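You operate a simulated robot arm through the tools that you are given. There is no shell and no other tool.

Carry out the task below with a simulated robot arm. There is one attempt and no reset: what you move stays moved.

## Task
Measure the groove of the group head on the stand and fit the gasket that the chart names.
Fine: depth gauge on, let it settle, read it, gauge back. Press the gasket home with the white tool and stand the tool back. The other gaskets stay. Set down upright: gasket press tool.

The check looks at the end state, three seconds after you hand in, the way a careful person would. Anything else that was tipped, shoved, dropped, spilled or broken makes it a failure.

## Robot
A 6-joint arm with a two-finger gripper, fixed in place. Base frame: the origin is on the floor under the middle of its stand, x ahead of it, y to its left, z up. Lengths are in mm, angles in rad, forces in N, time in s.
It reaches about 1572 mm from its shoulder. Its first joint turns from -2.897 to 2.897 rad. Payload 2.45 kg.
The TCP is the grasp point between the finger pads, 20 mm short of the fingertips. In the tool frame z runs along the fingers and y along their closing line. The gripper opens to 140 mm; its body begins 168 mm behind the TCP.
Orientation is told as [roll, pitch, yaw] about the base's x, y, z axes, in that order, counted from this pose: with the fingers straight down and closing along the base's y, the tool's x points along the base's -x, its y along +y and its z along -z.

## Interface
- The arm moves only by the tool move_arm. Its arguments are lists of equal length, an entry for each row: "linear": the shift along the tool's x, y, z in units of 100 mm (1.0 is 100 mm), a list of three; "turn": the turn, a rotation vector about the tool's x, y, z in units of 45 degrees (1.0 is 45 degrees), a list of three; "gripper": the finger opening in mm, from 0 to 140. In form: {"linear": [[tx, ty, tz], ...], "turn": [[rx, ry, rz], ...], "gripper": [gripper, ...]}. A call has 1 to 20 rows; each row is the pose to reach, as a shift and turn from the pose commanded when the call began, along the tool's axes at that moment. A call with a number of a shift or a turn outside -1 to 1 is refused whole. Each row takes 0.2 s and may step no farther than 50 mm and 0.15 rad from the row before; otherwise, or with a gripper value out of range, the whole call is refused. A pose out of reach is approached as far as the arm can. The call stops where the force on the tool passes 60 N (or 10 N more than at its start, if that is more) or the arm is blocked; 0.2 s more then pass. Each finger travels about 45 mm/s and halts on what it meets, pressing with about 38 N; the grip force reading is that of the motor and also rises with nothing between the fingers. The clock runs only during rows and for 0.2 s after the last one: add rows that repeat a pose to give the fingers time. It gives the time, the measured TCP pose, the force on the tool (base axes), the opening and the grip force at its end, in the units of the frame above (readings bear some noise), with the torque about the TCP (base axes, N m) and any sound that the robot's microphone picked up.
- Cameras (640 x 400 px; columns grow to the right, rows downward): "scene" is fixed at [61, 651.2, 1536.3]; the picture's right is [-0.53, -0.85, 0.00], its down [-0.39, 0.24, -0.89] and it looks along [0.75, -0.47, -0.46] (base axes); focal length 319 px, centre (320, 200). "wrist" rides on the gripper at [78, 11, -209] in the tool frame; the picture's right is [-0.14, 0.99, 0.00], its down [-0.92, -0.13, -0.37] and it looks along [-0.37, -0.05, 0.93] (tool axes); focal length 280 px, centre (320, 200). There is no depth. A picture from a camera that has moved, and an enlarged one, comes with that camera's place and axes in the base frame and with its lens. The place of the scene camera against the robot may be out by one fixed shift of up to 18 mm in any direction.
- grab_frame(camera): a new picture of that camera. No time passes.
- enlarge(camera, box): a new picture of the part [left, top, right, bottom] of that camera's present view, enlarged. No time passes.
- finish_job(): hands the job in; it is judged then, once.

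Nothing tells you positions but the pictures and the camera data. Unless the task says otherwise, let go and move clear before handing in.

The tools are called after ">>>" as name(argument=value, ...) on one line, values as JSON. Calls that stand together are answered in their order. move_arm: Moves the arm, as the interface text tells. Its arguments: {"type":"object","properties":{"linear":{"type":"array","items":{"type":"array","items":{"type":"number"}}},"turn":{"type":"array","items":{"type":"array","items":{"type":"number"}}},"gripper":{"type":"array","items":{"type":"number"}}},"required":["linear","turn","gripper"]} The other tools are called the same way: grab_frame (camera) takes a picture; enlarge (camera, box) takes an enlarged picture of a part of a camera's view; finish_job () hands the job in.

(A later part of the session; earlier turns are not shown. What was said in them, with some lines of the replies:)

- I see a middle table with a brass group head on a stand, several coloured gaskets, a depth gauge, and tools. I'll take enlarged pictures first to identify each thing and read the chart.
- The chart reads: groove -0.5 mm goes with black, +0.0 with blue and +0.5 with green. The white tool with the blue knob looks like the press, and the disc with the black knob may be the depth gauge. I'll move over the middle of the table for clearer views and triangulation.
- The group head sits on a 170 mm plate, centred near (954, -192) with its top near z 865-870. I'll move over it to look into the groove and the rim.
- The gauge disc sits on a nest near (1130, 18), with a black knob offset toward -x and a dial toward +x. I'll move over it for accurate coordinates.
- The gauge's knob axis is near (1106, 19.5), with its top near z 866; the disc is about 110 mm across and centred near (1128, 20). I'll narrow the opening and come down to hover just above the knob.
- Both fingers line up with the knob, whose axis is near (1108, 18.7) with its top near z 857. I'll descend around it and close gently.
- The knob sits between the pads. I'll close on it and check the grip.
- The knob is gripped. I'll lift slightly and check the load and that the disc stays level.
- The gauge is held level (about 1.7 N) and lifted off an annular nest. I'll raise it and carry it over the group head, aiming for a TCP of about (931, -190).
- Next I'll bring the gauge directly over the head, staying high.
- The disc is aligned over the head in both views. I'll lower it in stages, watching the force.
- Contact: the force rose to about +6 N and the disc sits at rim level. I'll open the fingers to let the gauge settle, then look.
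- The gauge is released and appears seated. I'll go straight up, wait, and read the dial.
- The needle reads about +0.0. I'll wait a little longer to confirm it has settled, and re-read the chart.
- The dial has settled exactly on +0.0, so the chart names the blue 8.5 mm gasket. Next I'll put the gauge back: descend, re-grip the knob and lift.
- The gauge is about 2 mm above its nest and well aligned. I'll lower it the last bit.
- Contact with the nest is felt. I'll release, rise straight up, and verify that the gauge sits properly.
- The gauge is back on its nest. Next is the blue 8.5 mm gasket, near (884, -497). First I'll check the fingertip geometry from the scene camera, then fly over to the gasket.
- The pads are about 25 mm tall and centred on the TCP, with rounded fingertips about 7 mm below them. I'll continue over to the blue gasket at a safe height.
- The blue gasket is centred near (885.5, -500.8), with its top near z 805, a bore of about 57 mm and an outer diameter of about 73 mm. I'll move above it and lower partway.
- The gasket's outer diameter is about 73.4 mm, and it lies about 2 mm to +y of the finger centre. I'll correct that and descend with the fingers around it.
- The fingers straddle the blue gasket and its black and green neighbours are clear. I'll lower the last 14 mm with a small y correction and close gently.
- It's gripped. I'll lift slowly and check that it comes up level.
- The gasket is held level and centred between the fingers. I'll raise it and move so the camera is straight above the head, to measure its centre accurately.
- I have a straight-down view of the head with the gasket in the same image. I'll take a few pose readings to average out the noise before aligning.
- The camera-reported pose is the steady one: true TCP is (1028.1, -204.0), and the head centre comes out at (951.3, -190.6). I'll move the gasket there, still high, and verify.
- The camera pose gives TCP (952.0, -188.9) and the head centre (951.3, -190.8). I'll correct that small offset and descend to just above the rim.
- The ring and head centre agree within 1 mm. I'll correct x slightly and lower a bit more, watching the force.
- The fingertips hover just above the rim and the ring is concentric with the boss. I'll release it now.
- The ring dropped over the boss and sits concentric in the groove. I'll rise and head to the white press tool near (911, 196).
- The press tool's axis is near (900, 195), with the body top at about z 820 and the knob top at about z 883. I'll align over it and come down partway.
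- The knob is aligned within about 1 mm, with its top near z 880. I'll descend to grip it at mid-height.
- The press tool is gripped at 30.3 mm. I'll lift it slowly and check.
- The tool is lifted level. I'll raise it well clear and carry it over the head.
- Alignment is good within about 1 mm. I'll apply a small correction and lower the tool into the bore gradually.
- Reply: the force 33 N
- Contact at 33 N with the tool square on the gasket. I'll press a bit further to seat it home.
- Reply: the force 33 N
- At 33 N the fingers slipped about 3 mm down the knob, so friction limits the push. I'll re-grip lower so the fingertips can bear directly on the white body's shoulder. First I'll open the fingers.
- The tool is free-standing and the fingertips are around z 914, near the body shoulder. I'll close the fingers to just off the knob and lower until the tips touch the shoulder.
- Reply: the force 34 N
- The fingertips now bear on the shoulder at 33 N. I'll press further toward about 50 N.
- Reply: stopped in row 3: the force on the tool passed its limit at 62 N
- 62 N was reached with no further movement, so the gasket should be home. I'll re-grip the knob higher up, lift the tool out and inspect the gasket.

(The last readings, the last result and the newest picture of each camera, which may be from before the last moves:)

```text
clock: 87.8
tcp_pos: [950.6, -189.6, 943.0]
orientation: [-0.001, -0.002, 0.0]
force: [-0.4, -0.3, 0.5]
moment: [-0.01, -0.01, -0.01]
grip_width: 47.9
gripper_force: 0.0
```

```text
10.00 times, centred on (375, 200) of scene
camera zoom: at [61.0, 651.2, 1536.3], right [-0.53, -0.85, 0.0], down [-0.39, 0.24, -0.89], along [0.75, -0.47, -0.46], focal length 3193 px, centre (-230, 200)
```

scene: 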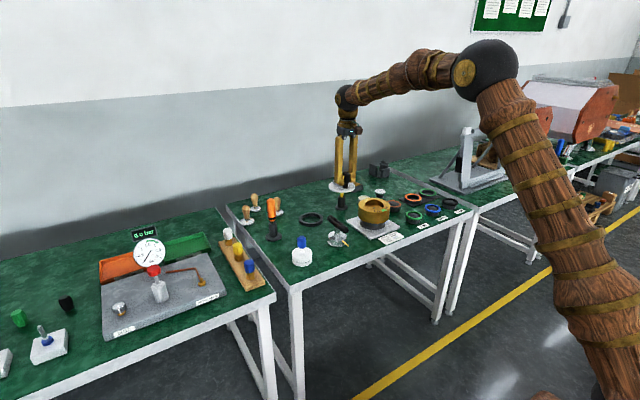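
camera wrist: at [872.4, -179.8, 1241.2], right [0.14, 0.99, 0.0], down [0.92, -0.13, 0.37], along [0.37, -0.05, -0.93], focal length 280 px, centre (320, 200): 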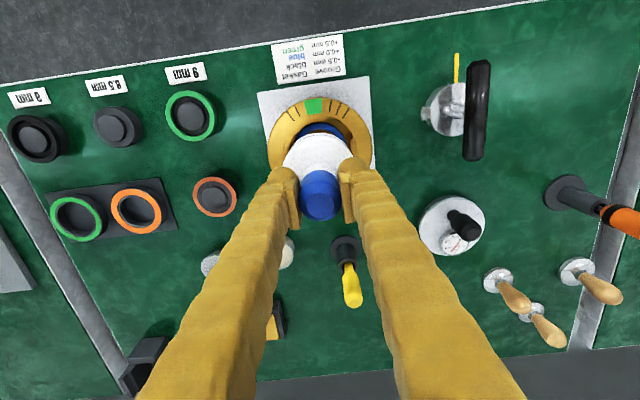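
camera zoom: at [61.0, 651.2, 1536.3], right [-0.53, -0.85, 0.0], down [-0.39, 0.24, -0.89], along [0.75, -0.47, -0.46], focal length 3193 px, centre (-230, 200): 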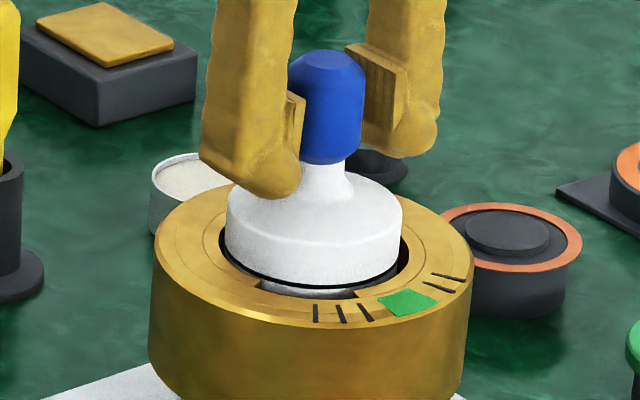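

>>> move_arm(linear=[[0, 0, -0.04], [0, 0, -0.08], [0, 0, -0.08], [0, 0, -0.08], [0, 0, -0.08], [0, 0, -0.08]], turn=[[0, 0, 0], [0, 0, 0], [0, 0, 0], [0, 0, 0], [0, 0, 0], [0, 0, 0]], gripper=[48, 40, 30, 22, 20, 20])

>>> move_arm(linear=[[0, 0, -0.03], [0, 0, -0.1], [0, 0, -0.25], [0, 0, -0.5], [0, 0, -0.75], [0, 0, -0.75]], turn=[[0, 0, 0], [0, 0, 0], [0, 0, 0], [0, 0, 0], [0, 0, 0], [0, 0, 0]], gripper=[20, 20, 20, 20, 20, 20])

>>> enlarge(camera="scene", box=[355, 190, 395, 220])

>>> enlarge(camera="scene", box=[330, 150, 430, 230])

```text
clock: 89.2
tcp_pos: [951.9, -188.9, 951.3]
orientation: [0.0, -0.004, 0.0]
force: [0.2, 0.3, 0.1]
moment: [0.05, 0.01, 0.01]
grip_width: 30.4
gripper_force: 38.0
```

```text
clock: 90.6
tcp_pos: [951.1, -189.9, 1028.0]
orientation: [0.0, -0.002, -0.001]
force: [0.1, 0.4, -1.4]
moment: [0.03, 0.0, 0.0]
grip_width: 29.9
gripper_force: 38.7
```

```text
13.33 times, centred on (375, 205) of scene
camera zoom: at [61.0, 651.2, 1536.3], right [-0.53, -0.85, 0.0], down [-0.39, 0.24, -0.89], along [0.75, -0.47, -0.46], focal length 4257 px, centre (-413, 133)
```

zoom: 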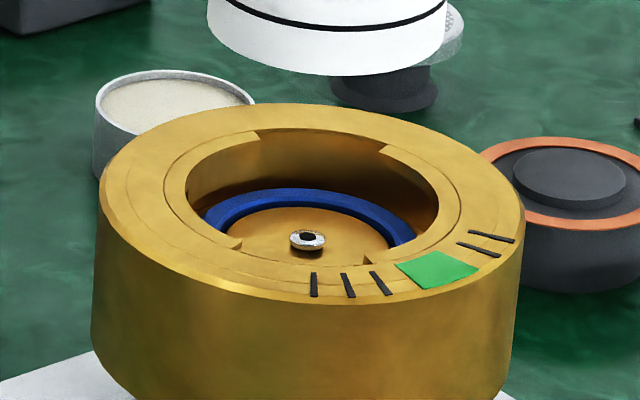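

```text
5.00 times, centred on (380, 190) of scene
camera zoom: at [61.0, 651.2, 1536.3], right [-0.53, -0.85, 0.0], down [-0.39, 0.24, -0.89], along [0.75, -0.47, -0.46], focal length 1596 px, centre (20, 250)
```

zoom: 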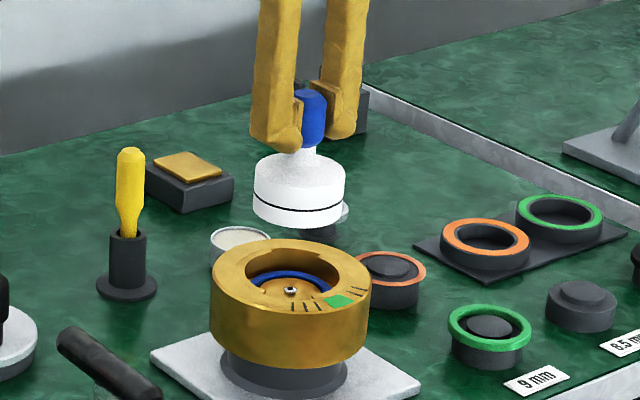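

The gasket sits around the boss, looking level. While still holding the tool, I'll shift so the camera is straight above the head and check centring and seating.

>>> move_arm(linear=[[-0.25, 0.0, 0.0], [-0.5, 0.0, 0.0], [-0.77, 0.0, 0.0], [-0.77, 0.0, 0.0], [-0.77, 0.0, 0.0], [-0.77, 0, 0]], turn=[[0, 0, 0], [0, 0, 0], [0, 0, 0], [0, 0, 0], [0, 0, 0], [0, 0, 0]], gripper=[20, 20, 20, 20, 20, 20])

>>> enlarge(camera="wrist", box=[250, 30, 390, 150])

>>> enlarge(camera="wrist", box=[285, 55, 365, 125])

>>> enlarge(camera="scene", box=[361, 196, 387, 214])

```text
clock: 92.0
tcp_pos: [1031.4, -188.8, 1026.5]
orientation: [0.001, -0.004, 0.001]
force: [0.3, 0.1, -1.4]
moment: [0.03, 0.04, 0.02]
grip_width: 30.0
gripper_force: 38.3
```

```text
3.33 times, centred on (320, 90) of wrist
camera zoom: at [950.7, -178.5, 1235.0], right [0.14, 0.99, 0.0], down [0.92, -0.13, 0.37], along [0.37, -0.05, -0.93], focal length 935 px, centre (320, 567)
```

zoom: 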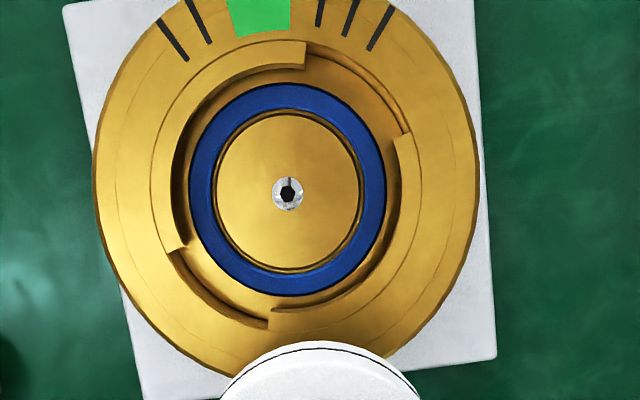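

```text
5.71 times, centred on (325, 90) of wrist
camera zoom: at [950.7, -178.5, 1235.0], right [0.14, 0.99, 0.0], down [0.92, -0.13, 0.37], along [0.37, -0.05, -0.93], focal length 1602 px, centre (291, 829)
```

zoom: 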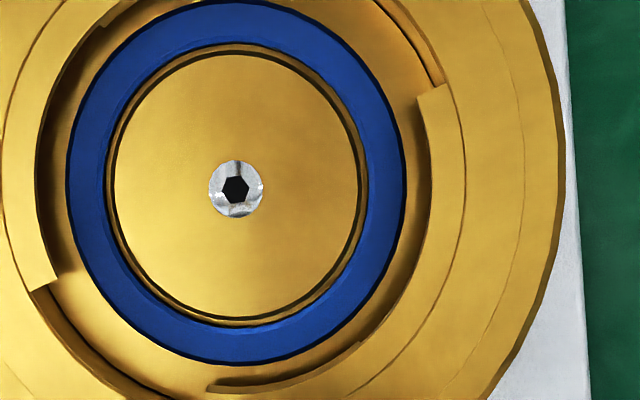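

```text
16.00 times, centred on (374, 205) of scene
camera zoom: at [61.0, 651.2, 1536.3], right [-0.53, -0.85, 0.0], down [-0.39, 0.24, -0.89], along [0.75, -0.47, -0.46], focal length 5109 px, centre (-544, 120)
```

zoom: 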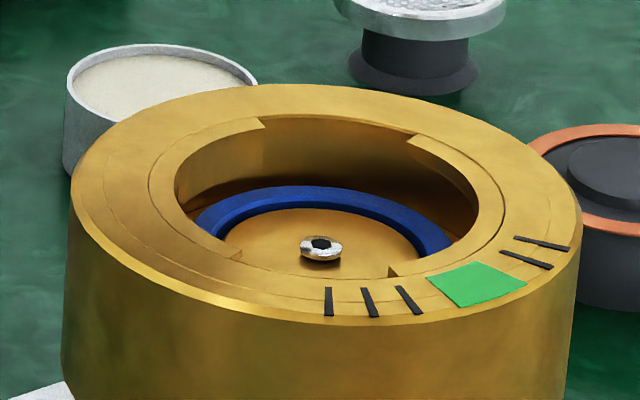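

The gasket is concentric around the boss. Before returning the tool I want to be sure its face bears on the gasket and not on the screw head, so I'll raise it and tilt it toward the scene camera to view its underside.

>>> move_arm(linear=[[0, 0, -0.3], [0, 0, -0.6], [0, 0, -0.9]], turn=[[0, 0, 0], [0, 0, 0], [0, 0, 0]], gripper=[20, 20, 20])

>>> move_arm(linear=[[0, 0, 0], [0, 0, 0], [0, 0, 0], [0, 0, 0], [0, 0, 0], [0, 0, 0], [0, 0, 0]], turn=[[-0.08, 0.147, 0], [-0.16, 0.293, 0], [-0.24, 0.44, 0], [-0.32, 0.587, 0], [-0.4, 0.733, 0], [-0.48, 0.88, 0], [-0.48, 0.88, 0]], gripper=[20, 20, 20, 20, 20, 20, 20])

>>> grab_frame(camera="scene")

```text
clock: 92.8
tcp_pos: [1031.5, -188.7, 1117.1]
orientation: [0.0, -0.004, 0.0]
force: [0.5, -0.4, -1.5]
moment: [0.01, 0.02, 0.0]
grip_width: 30.0
gripper_force: 37.8
```

```text
clock: 94.4
tcp_pos: [912.3, -149.6, 1031.4]
orientation: [0.415, 0.605, 0.124]
force: [0.1, 0.1, -1.4]
moment: [-0.03, -0.03, 0.0]
grip_width: 30.0
gripper_force: 38.1
out of reach, approached as far as the arm can: row 3, 4, 5, 6, 7
```

```text
taken
```

scene: 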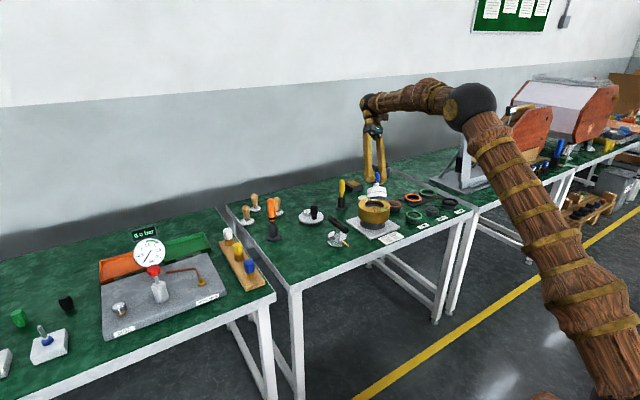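

>>> enlarge(camera="scene", box=[345, 155, 405, 215])

```text
6.67 times, centred on (375, 185) of scene
camera zoom: at [61.0, 651.2, 1536.3], right [-0.53, -0.85, 0.0], down [-0.39, 0.24, -0.89], along [0.75, -0.47, -0.46], focal length 2129 px, centre (-47, 300)
```

zoom: 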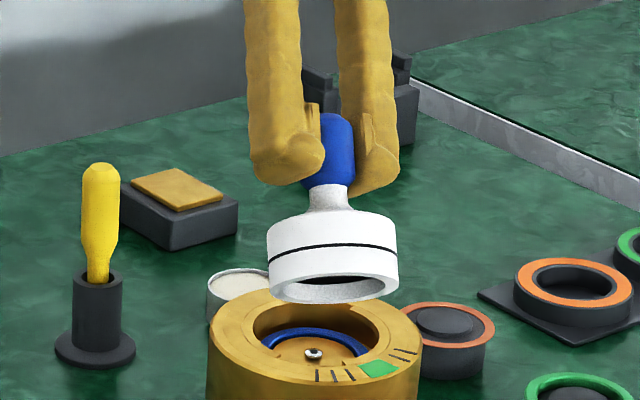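

The tool is a hollow ring, so it bore on the gasket and not on the screw, and the press reached 62 N. The tilt pose was partly out of reach, so I'll check the commanded state with a null move before bringing the tool upright.

>>> move_arm(linear=[[0, 0, 0]], turn=[[0, 0, 0]], gripper=[20])

```text
clock: 94.8
tcp_pos: [912.8, -150.0, 1030.9]
orientation: [0.415, 0.604, 0.123]
force: [0.5, -0.9, -1.6]
moment: [0.03, -0.01, 0.01]
grip_width: 30.3
gripper_force: 37.8
```

>>> move_arm(linear=[[0, 0, 0], [0, 0, 0], [0, 0, 0], [0, 0, 0], [0, 0, 0], [0, 0, 0], [0, 0, 0], [0, 0, 0]], turn=[[0.0769, -0.1318, -0.0015], [0.1537, -0.2636, -0.003], [0.2306, -0.3954, -0.0045], [0.3075, -0.5271, -0.006], [0.3843, -0.6589, -0.0075], [0.4612, -0.7907, -0.0088], [0.4612, -0.7907, -0.0088], [0.4612, -0.7907, -0.0088]], gripper=[20, 20, 20, 20, 20, 20, 20, 20])

>>> enlarge(camera="scene", box=[345, 155, 405, 215])

>>> enlarge(camera="wrist", box=[240, 100, 400, 220])

```text
clock: 96.6
tcp_pos: [916.0, -150.2, 1030.1]
orientation: [0.003, -0.002, -0.004]
force: [-0.2, -0.3, -1.4]
moment: [-0.02, 0.0, 0.0]
grip_width: 29.9
gripper_force: 38.4
```

```text
6.67 times, centred on (375, 185) of scene
camera zoom: at [61.0, 651.2, 1536.3], right [-0.53, -0.85, 0.0], down [-0.39, 0.24, -0.89], along [0.75, -0.47, -0.46], focal length 2129 px, centre (-47, 300)
```

zoom: 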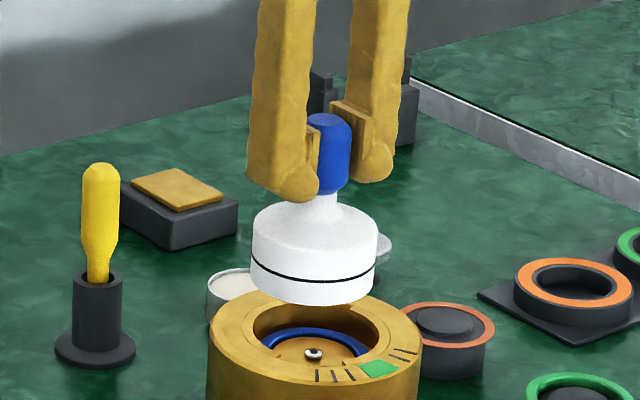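

```text
3.33 times, centred on (320, 160) of wrist
camera zoom: at [836.7, -140.0, 1238.6], right [0.14, 0.99, 0.0], down [0.92, -0.13, 0.37], along [0.37, -0.05, -0.93], focal length 935 px, centre (320, 333)
```

zoom: 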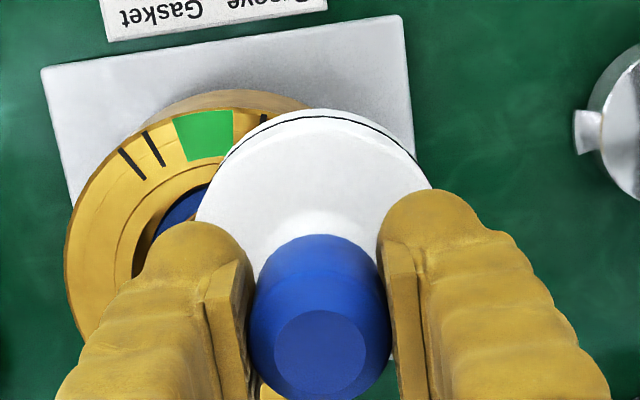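

The tool is upright again and securely held. I'll carry it back to its original spot near (899.8, 195.0), staying high over the portafilter.

>>> move_arm(linear=[[0.0, 0.3, -0.05], [0.0, 0.65, -0.08], [0.0, 1.0, -0.08]], turn=[[0, 0, 0], [0, 0, 0], [0, 0, 0]], gripper=[20, 20, 20])

>>> move_arm(linear=[[0.0, 0.3, 0], [0.0, 0.65, 0], [0.0, 1.0, 0]], turn=[[0, 0, 0], [0, 0, 0], [0, 0, 0]], gripper=[20, 20, 20])

>>> move_arm(linear=[[0.05, 0.3, 0], [0.1, 0.65, 0], [0.15, 1.0, 0]], turn=[[0, 0, 0], [0, 0, 0], [0, 0, 0]], gripper=[20, 20, 20])

>>> move_arm(linear=[[0, 0.25, 0], [0, 0.46, 0], [0, 0.46, 0], [0, 0.46, 0.3], [0, 0.46, 0.6], [0, 0.46, 0.9], [0, 0.46, 0.9], [0, 0.46, 0.9]], turn=[[0, 0, 0], [0, 0, 0], [0, 0, 0], [0, 0, 0], [0, 0, 0], [0, 0, 0], [0, 0, 0], [0, 0, 0]], gripper=[20, 20, 20, 20, 20, 20, 20, 20])

>>> grab_frame(camera="wrist")

>>> enlarge(camera="scene", box=[260, 190, 350, 270])

```text
clock: 97.4
tcp_pos: [916.5, -49.9, 1037.8]
orientation: [0.001, -0.002, -0.003]
force: [1.0, 0.2, -2.3]
moment: [0.02, 0.03, -0.02]
grip_width: 30.0
gripper_force: 38.1
```

```text
clock: 98.2
tcp_pos: [917.7, 49.6, 1038.4]
orientation: [0.001, -0.002, -0.003]
force: [0.3, 0.0, -2.3]
moment: [0.0, 0.0, 0.05]
grip_width: 30.3
gripper_force: 37.7
```

```text
clock: 99.0
tcp_pos: [902.5, 151.1, 1036.9]
orientation: [0.001, -0.003, -0.002]
force: [0.4, -1.3, -1.2]
moment: [0.0, -0.01, 0.0]
grip_width: 30.1
gripper_force: 38.0
```

```text
clock: 100.8
tcp_pos: [902.4, 195.6, 947.9]
orientation: [0.001, -0.002, -0.002]
force: [0.4, -0.3, -1.5]
moment: [0.0, 0.02, 0.0]
grip_width: 30.2
gripper_force: 38.0
```

```text
taken
camera wrist: at [823.7, 205.1, 1156.1], right [0.14, 0.99, 0.0], down [0.92, -0.13, 0.37], along [0.37, -0.05, -0.93], focal length 280 px, centre (320, 200)
```

wrist: 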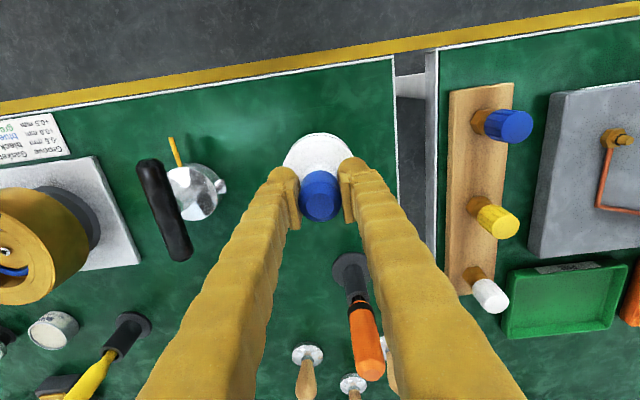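

```text
5.00 times, centred on (305, 230) of scene
camera zoom: at [61.0, 651.2, 1536.3], right [-0.53, -0.85, 0.0], down [-0.39, 0.24, -0.89], along [0.75, -0.47, -0.46], focal length 1596 px, centre (395, 50)
```

zoom: 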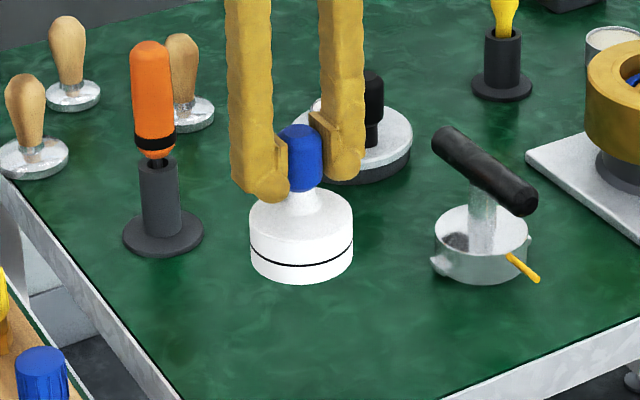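

>>> move_arm(linear=[[0.015, 0.003, 0.2], [0.015, 0.003, 0.4], [0.015, 0.003, 0.6], [0.015, 0.003, 0.74], [0.015, 0.003, 0.8], [0.015, 0.003, 0.8], [0.015, 0.003, 0.8]], turn=[[0, 0, 0], [0, 0, 0], [0, 0, 0], [0, 0, 0], [0, 0, 0], [0, 0, 0], [0, 0, 0]], gripper=[20, 20, 20, 20, 20, 20, 20])

>>> enlarge(camera="scene", box=[270, 210, 350, 270])

>>> enlarge(camera="wrist", box=[240, 120, 400, 220])

```text
clock: 102.4
tcp_pos: [900.3, 196.2, 869.4]
orientation: [0.002, -0.002, -0.004]
force: [-0.1, 0.8, -1.8]
moment: [0.0, -0.01, -0.01]
grip_width: 29.9
gripper_force: 37.8
```

```text
6.67 times, centred on (310, 240) of scene
camera zoom: at [61.0, 651.2, 1536.3], right [-0.53, -0.85, 0.0], down [-0.39, 0.24, -0.89], along [0.75, -0.47, -0.46], focal length 2129 px, centre (387, -67)
```

zoom: 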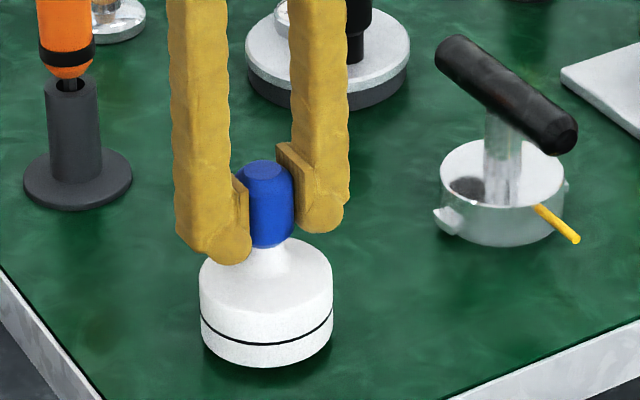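

```text
4.00 times, centred on (320, 170) of wrist
camera zoom: at [821.0, 206.1, 1077.7], right [0.14, 0.99, 0.0], down [0.92, -0.13, 0.37], along [0.37, -0.05, -0.93], focal length 1122 px, centre (320, 320)
```

zoom: 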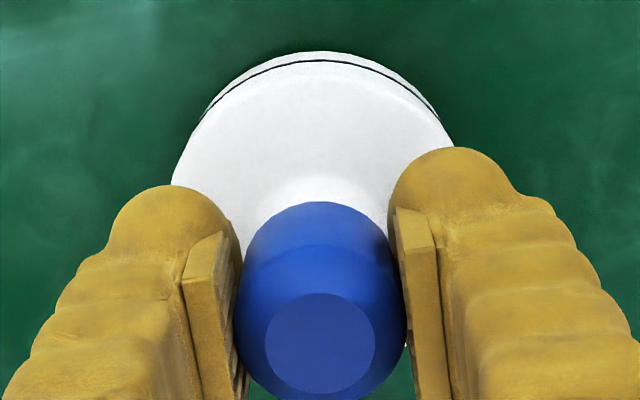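

The tool is about 6 mm above the table at its old spot. I'll lower the last bit slowly.

>>> move_arm(linear=[[0, 0, 0.02], [0, 0, 0.04], [0, 0, 0.05], [0, 0, 0.05]], turn=[[0, 0, 0], [0, 0, 0], [0, 0, 0], [0, 0, 0]], gripper=[20, 20, 20, 20])

>>> enlarge(camera="scene", box=[270, 210, 350, 270])

```text
clock: 103.4
tcp_pos: [900.5, 196.3, 864.4]
orientation: [0.001, -0.002, -0.004]
force: [-0.1, 0.1, -1.0]
moment: [0.02, 0.0, 0.0]
grip_width: 30.2
gripper_force: 38.5
```

```text
6.67 times, centred on (310, 240) of scene
camera zoom: at [61.0, 651.2, 1536.3], right [-0.53, -0.85, 0.0], down [-0.39, 0.24, -0.89], along [0.75, -0.47, -0.46], focal length 2129 px, centre (387, -67)
```

zoom: 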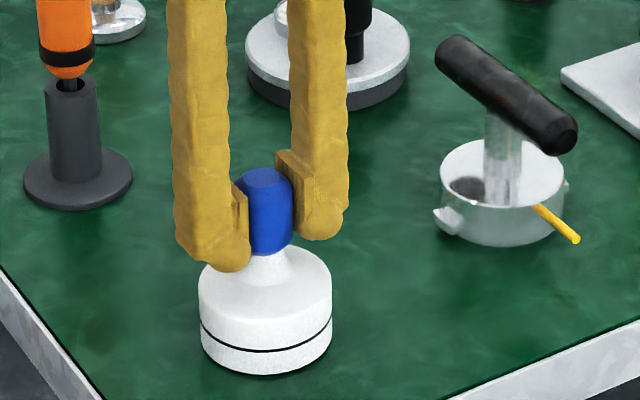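

>>> move_arm(linear=[[0, 0, 0.01], [0, 0, 0.015], [0, 0, 0.015]], turn=[[0, 0, 0], [0, 0, 0], [0, 0, 0]], gripper=[20, 20, 20])

```text
clock: 104.2
tcp_pos: [901.8, 195.8, 863.4]
orientation: [0.002, -0.002, -0.004]
force: [-0.1, -0.2, -1.8]
moment: [0.03, -0.01, 0.03]
grip_width: 29.9
gripper_force: 37.8
```

>>> move_arm(linear=[[0, 0, 0.01], [0, 0, 0.01]], turn=[[0, 0, 0], [0, 0, 0]], gripper=[20, 20])

```text
clock: 104.8
tcp_pos: [900.8, 196.3, 862.7]
orientation: [0.002, -0.002, -0.003]
force: [-0.6, 1.2, 2.3]
moment: [0.02, 0.0, -0.04]
grip_width: 29.9
gripper_force: 38.2
```

The tool touches the table. I'll release it, wait, and rise straight up.

>>> move_arm(linear=[[0, 0, 0], [0, 0, 0], [0, 0, 0], [0, 0, 0], [0, 0, 0], [0, 0, -0.1], [0, 0, -0.3], [0, 0, -0.6], [0, 0, -0.9], [0, 0, -1.0]], turn=[[0, 0, 0], [0, 0, 0], [0, 0, 0], [0, 0, 0], [0, 0, 0], [0, 0, 0], [0, 0, 0], [0, 0, 0], [0, 0, 0], [0, 0, 0]], gripper=[34, 42, 52, 62, 70, 70, 70, 70, 70, 70])

>>> enlarge(camera="scene", box=[270, 210, 350, 270])

>>> enlarge(camera="wrist", box=[240, 100, 400, 220])

```text
clock: 107.0
tcp_pos: [902.2, 196.3, 961.5]
orientation: [0.002, -0.001, -0.003]
force: [0.1, 0.6, -0.2]
moment: [0.0, -0.01, 0.01]
grip_width: 70.0
gripper_force: 0.1
```

```text
6.67 times, centred on (310, 240) of scene
camera zoom: at [61.0, 651.2, 1536.3], right [-0.53, -0.85, 0.0], down [-0.39, 0.24, -0.89], along [0.75, -0.47, -0.46], focal length 2129 px, centre (387, -67)
```

zoom: 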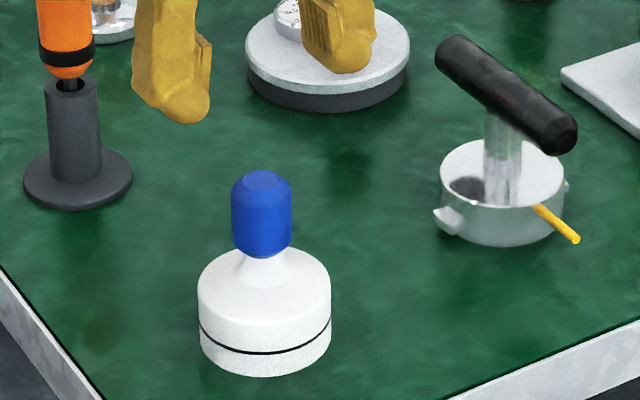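

```text
3.33 times, centred on (320, 160) of wrist
camera zoom: at [822.4, 206.7, 1170.5], right [0.14, 0.99, 0.0], down [0.92, -0.13, 0.37], along [0.37, -0.05, -0.93], focal length 935 px, centre (320, 333)
```

zoom: 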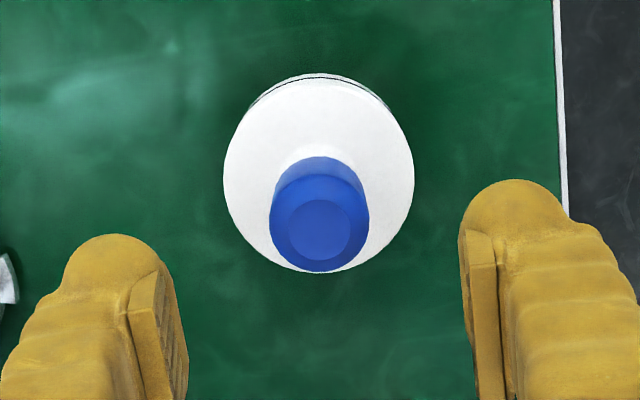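

The press tool stands upright at its original place. I'll go back above the head to verify the gasket seat against the earlier view, and to check everything else on the table.

>>> move_arm(linear=[[-0.05, -0.3, -0.2], [-0.1, -0.6, -0.45], [-0.12, -1.0, -0.46]], turn=[[0, 0, 0], [0, 0, 0], [0, 0, 0]], gripper=[80, 90, 90])

>>> move_arm(linear=[[-0.04, -0.3, 0], [-0.08, -0.65, 0], [-0.12, -1.0, 0]], turn=[[0, 0, 0], [0, 0, 0], [0, 0, 0]], gripper=[90, 90, 90])

>>> move_arm(linear=[[-0.04, -0.3, 0], [-0.08, -0.65, 0], [-0.12, -1.0, 0]], turn=[[0, 0, 0], [0, 0, 0], [0, 0, 0]], gripper=[90, 90, 90])

>>> move_arm(linear=[[-0.04, -0.3, 0], [-0.08, -0.6, 0], [-0.13, -0.85, 0], [-0.13, -0.85, 0], [-0.13, -0.85, 0], [-0.13, -0.85, 0]], turn=[[0, 0, 0], [0, 0, 0], [0, 0, 0], [0, 0, 0], [0, 0, 0], [0, 0, 0]], gripper=[90, 90, 90, 90, 90, 90])

>>> enlarge(camera="wrist", box=[240, 100, 400, 220])

>>> grab_frame(camera="wrist")

>>> enlarge(camera="scene", box=[355, 190, 395, 220])

```text
clock: 107.8
tcp_pos: [912.0, 94.3, 1006.4]
orientation: [0.002, 0.0, -0.004]
force: [0.6, -1.4, -0.1]
moment: [0.0, -0.03, 0.02]
grip_width: 90.0
gripper_force: 0.0
```

```text
clock: 108.6
tcp_pos: [926.1, -4.0, 1006.7]
orientation: [0.001, -0.002, -0.003]
force: [0.7, 0.2, 0.2]
moment: [0.01, 0.0, 0.04]
grip_width: 90.0
gripper_force: 0.0
```

```text
clock: 109.4
tcp_pos: [937.0, -104.4, 1008.6]
orientation: [0.003, -0.002, -0.002]
force: [-0.4, 0.4, 0.2]
moment: [0.03, -0.03, 0.02]
grip_width: 90.1
gripper_force: 0.1
```

```text
clock: 110.8
tcp_pos: [948.8, -190.4, 1009.0]
orientation: [0.001, -0.002, -0.003]
force: [0.3, 0.7, -0.3]
moment: [0.01, -0.02, 0.03]
grip_width: 89.9
gripper_force: 0.1
```

```text
3.33 times, centred on (320, 160) of wrist
camera zoom: at [869.9, -179.1, 1216.5], right [0.14, 0.99, 0.0], down [0.92, -0.13, 0.37], along [0.37, -0.05, -0.93], focal length 935 px, centre (320, 333)
```

zoom: 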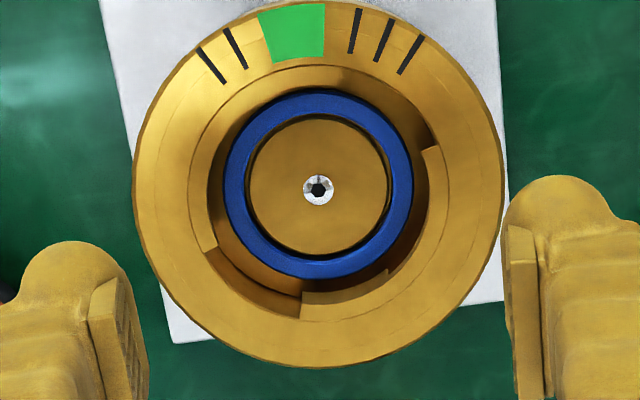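

```text
taken
camera wrist: at [869.9, -179.1, 1216.5], right [0.14, 0.99, 0.0], down [0.92, -0.13, 0.37], along [0.37, -0.05, -0.93], focal length 280 px, centre (320, 200)
```

wrist: 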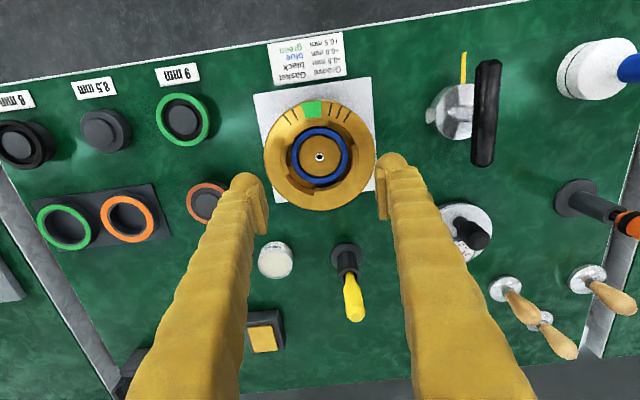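

```text
13.33 times, centred on (375, 205) of scene
camera zoom: at [61.0, 651.2, 1536.3], right [-0.53, -0.85, 0.0], down [-0.39, 0.24, -0.89], along [0.75, -0.47, -0.46], focal length 4257 px, centre (-413, 133)
```

zoom: 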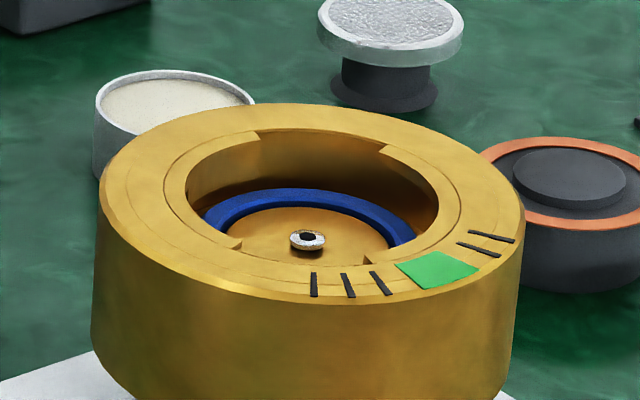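

The gasket lies flat and concentric, the stands and other gaskets are untouched, and the gauge and press tool are back. I'll raise the arm clear and make a final check of the whole scene.

>>> move_arm(linear=[[0, 0, -0.4], [0, 0, -0.8], [0.2, 0.2, -1.0], [0.4, 0.4, -1.0], [0.5, 0.5, -1.0], [0.5, 0.5, -1.0]], turn=[[0, 0, 0], [0, 0, 0], [0, 0, 0], [0, 0, 0], [0, 0, 0], [0, 0, 0]], gripper=[90, 90, 90, 90, 90, 90])

>>> enlarge(camera="scene", box=[220, 150, 480, 312])

>>> enlarge(camera="scene", box=[285, 190, 365, 240])

>>> enlarge(camera="scene", box=[400, 180, 480, 230])

```text
clock: 112.2
tcp_pos: [897.3, -138.7, 1107.5]
orientation: [0.001, -0.001, -0.003]
force: [0.3, -0.9, 1.2]
moment: [0.02, 0.0, -0.02]
grip_width: 90.2
gripper_force: 0.0
```

```text
2.46 times, centred on (350, 231) of scene
camera zoom: at [61.0, 651.2, 1536.3], right [-0.53, -0.85, 0.0], down [-0.39, 0.24, -0.89], along [0.75, -0.47, -0.46], focal length 786 px, centre (246, 124)
```

zoom: 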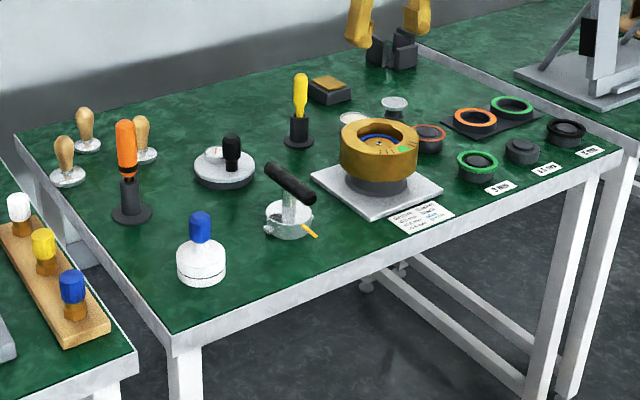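

```text
8.00 times, centred on (325, 215) of scene
camera zoom: at [61.0, 651.2, 1536.3], right [-0.53, -0.85, 0.0], down [-0.39, 0.24, -0.89], along [0.75, -0.47, -0.46], focal length 2554 px, centre (280, 80)
```

zoom: 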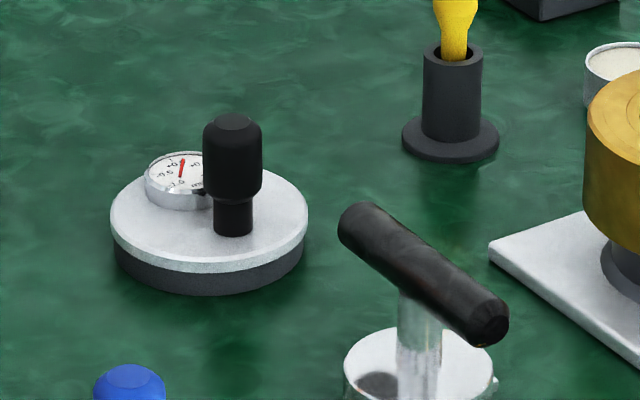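

```text
8.00 times, centred on (440, 205) of scene
camera zoom: at [61.0, 651.2, 1536.3], right [-0.53, -0.85, 0.0], down [-0.39, 0.24, -0.89], along [0.75, -0.47, -0.46], focal length 2554 px, centre (-640, 160)
```

zoom: 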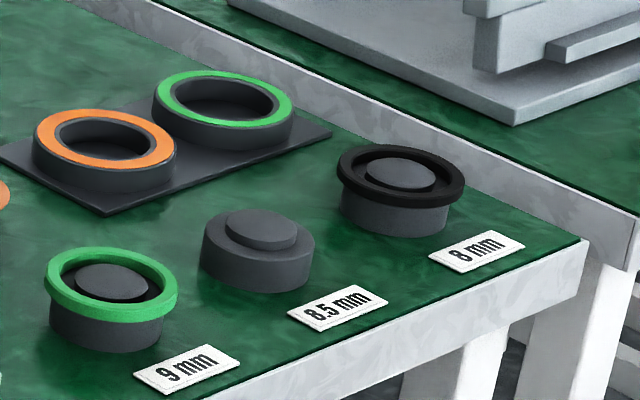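

The final check shows everything in order:
- **Gasket:** the blue 8.5 mm gasket is seated in the head.
- **Gauge:** it is back on its nest.
- **Press tool:** it stands upright within about 2 mm of where it was.
- **Other items:** the remaining gaskets and objects haven't moved.

The arm is clear, so I'm handing in.

>>> finish_job()

```text
The job is handed in.
```

I measured the groove at +0.0 mm, fitted the blue 8.5 mm gasket the chart names for that reading, and handed the job in.

- **Measurement:** the depth gauge sat on the rim, settled on +0.0 and read the same about 3 seconds later. It is back on its nest, about 1 mm from where it started.
- **Gasket:** it dropped over the centre boss and lies flat and concentric in the groove.
- **Press:** the white tool pressed on the gasket at 33 N, then briefly at 62 N. The gasket did not move under either load, so I take it to be fully home. I judged that from the force and the pictures, not by measuring its depth.
- **Press tool:** it stands upright about 2 mm from its original spot.
- **Everything else:** the last pictures show the other gaskets and the rest of the table unmoved.

While I tilted the press tool to look at its underside, part of that pose was out of reach. The arm ended up well off the position I had commanded (about 120 mm sideways and 85 mm lower). It touched nothing, and I brought the tool upright again before carrying it back.
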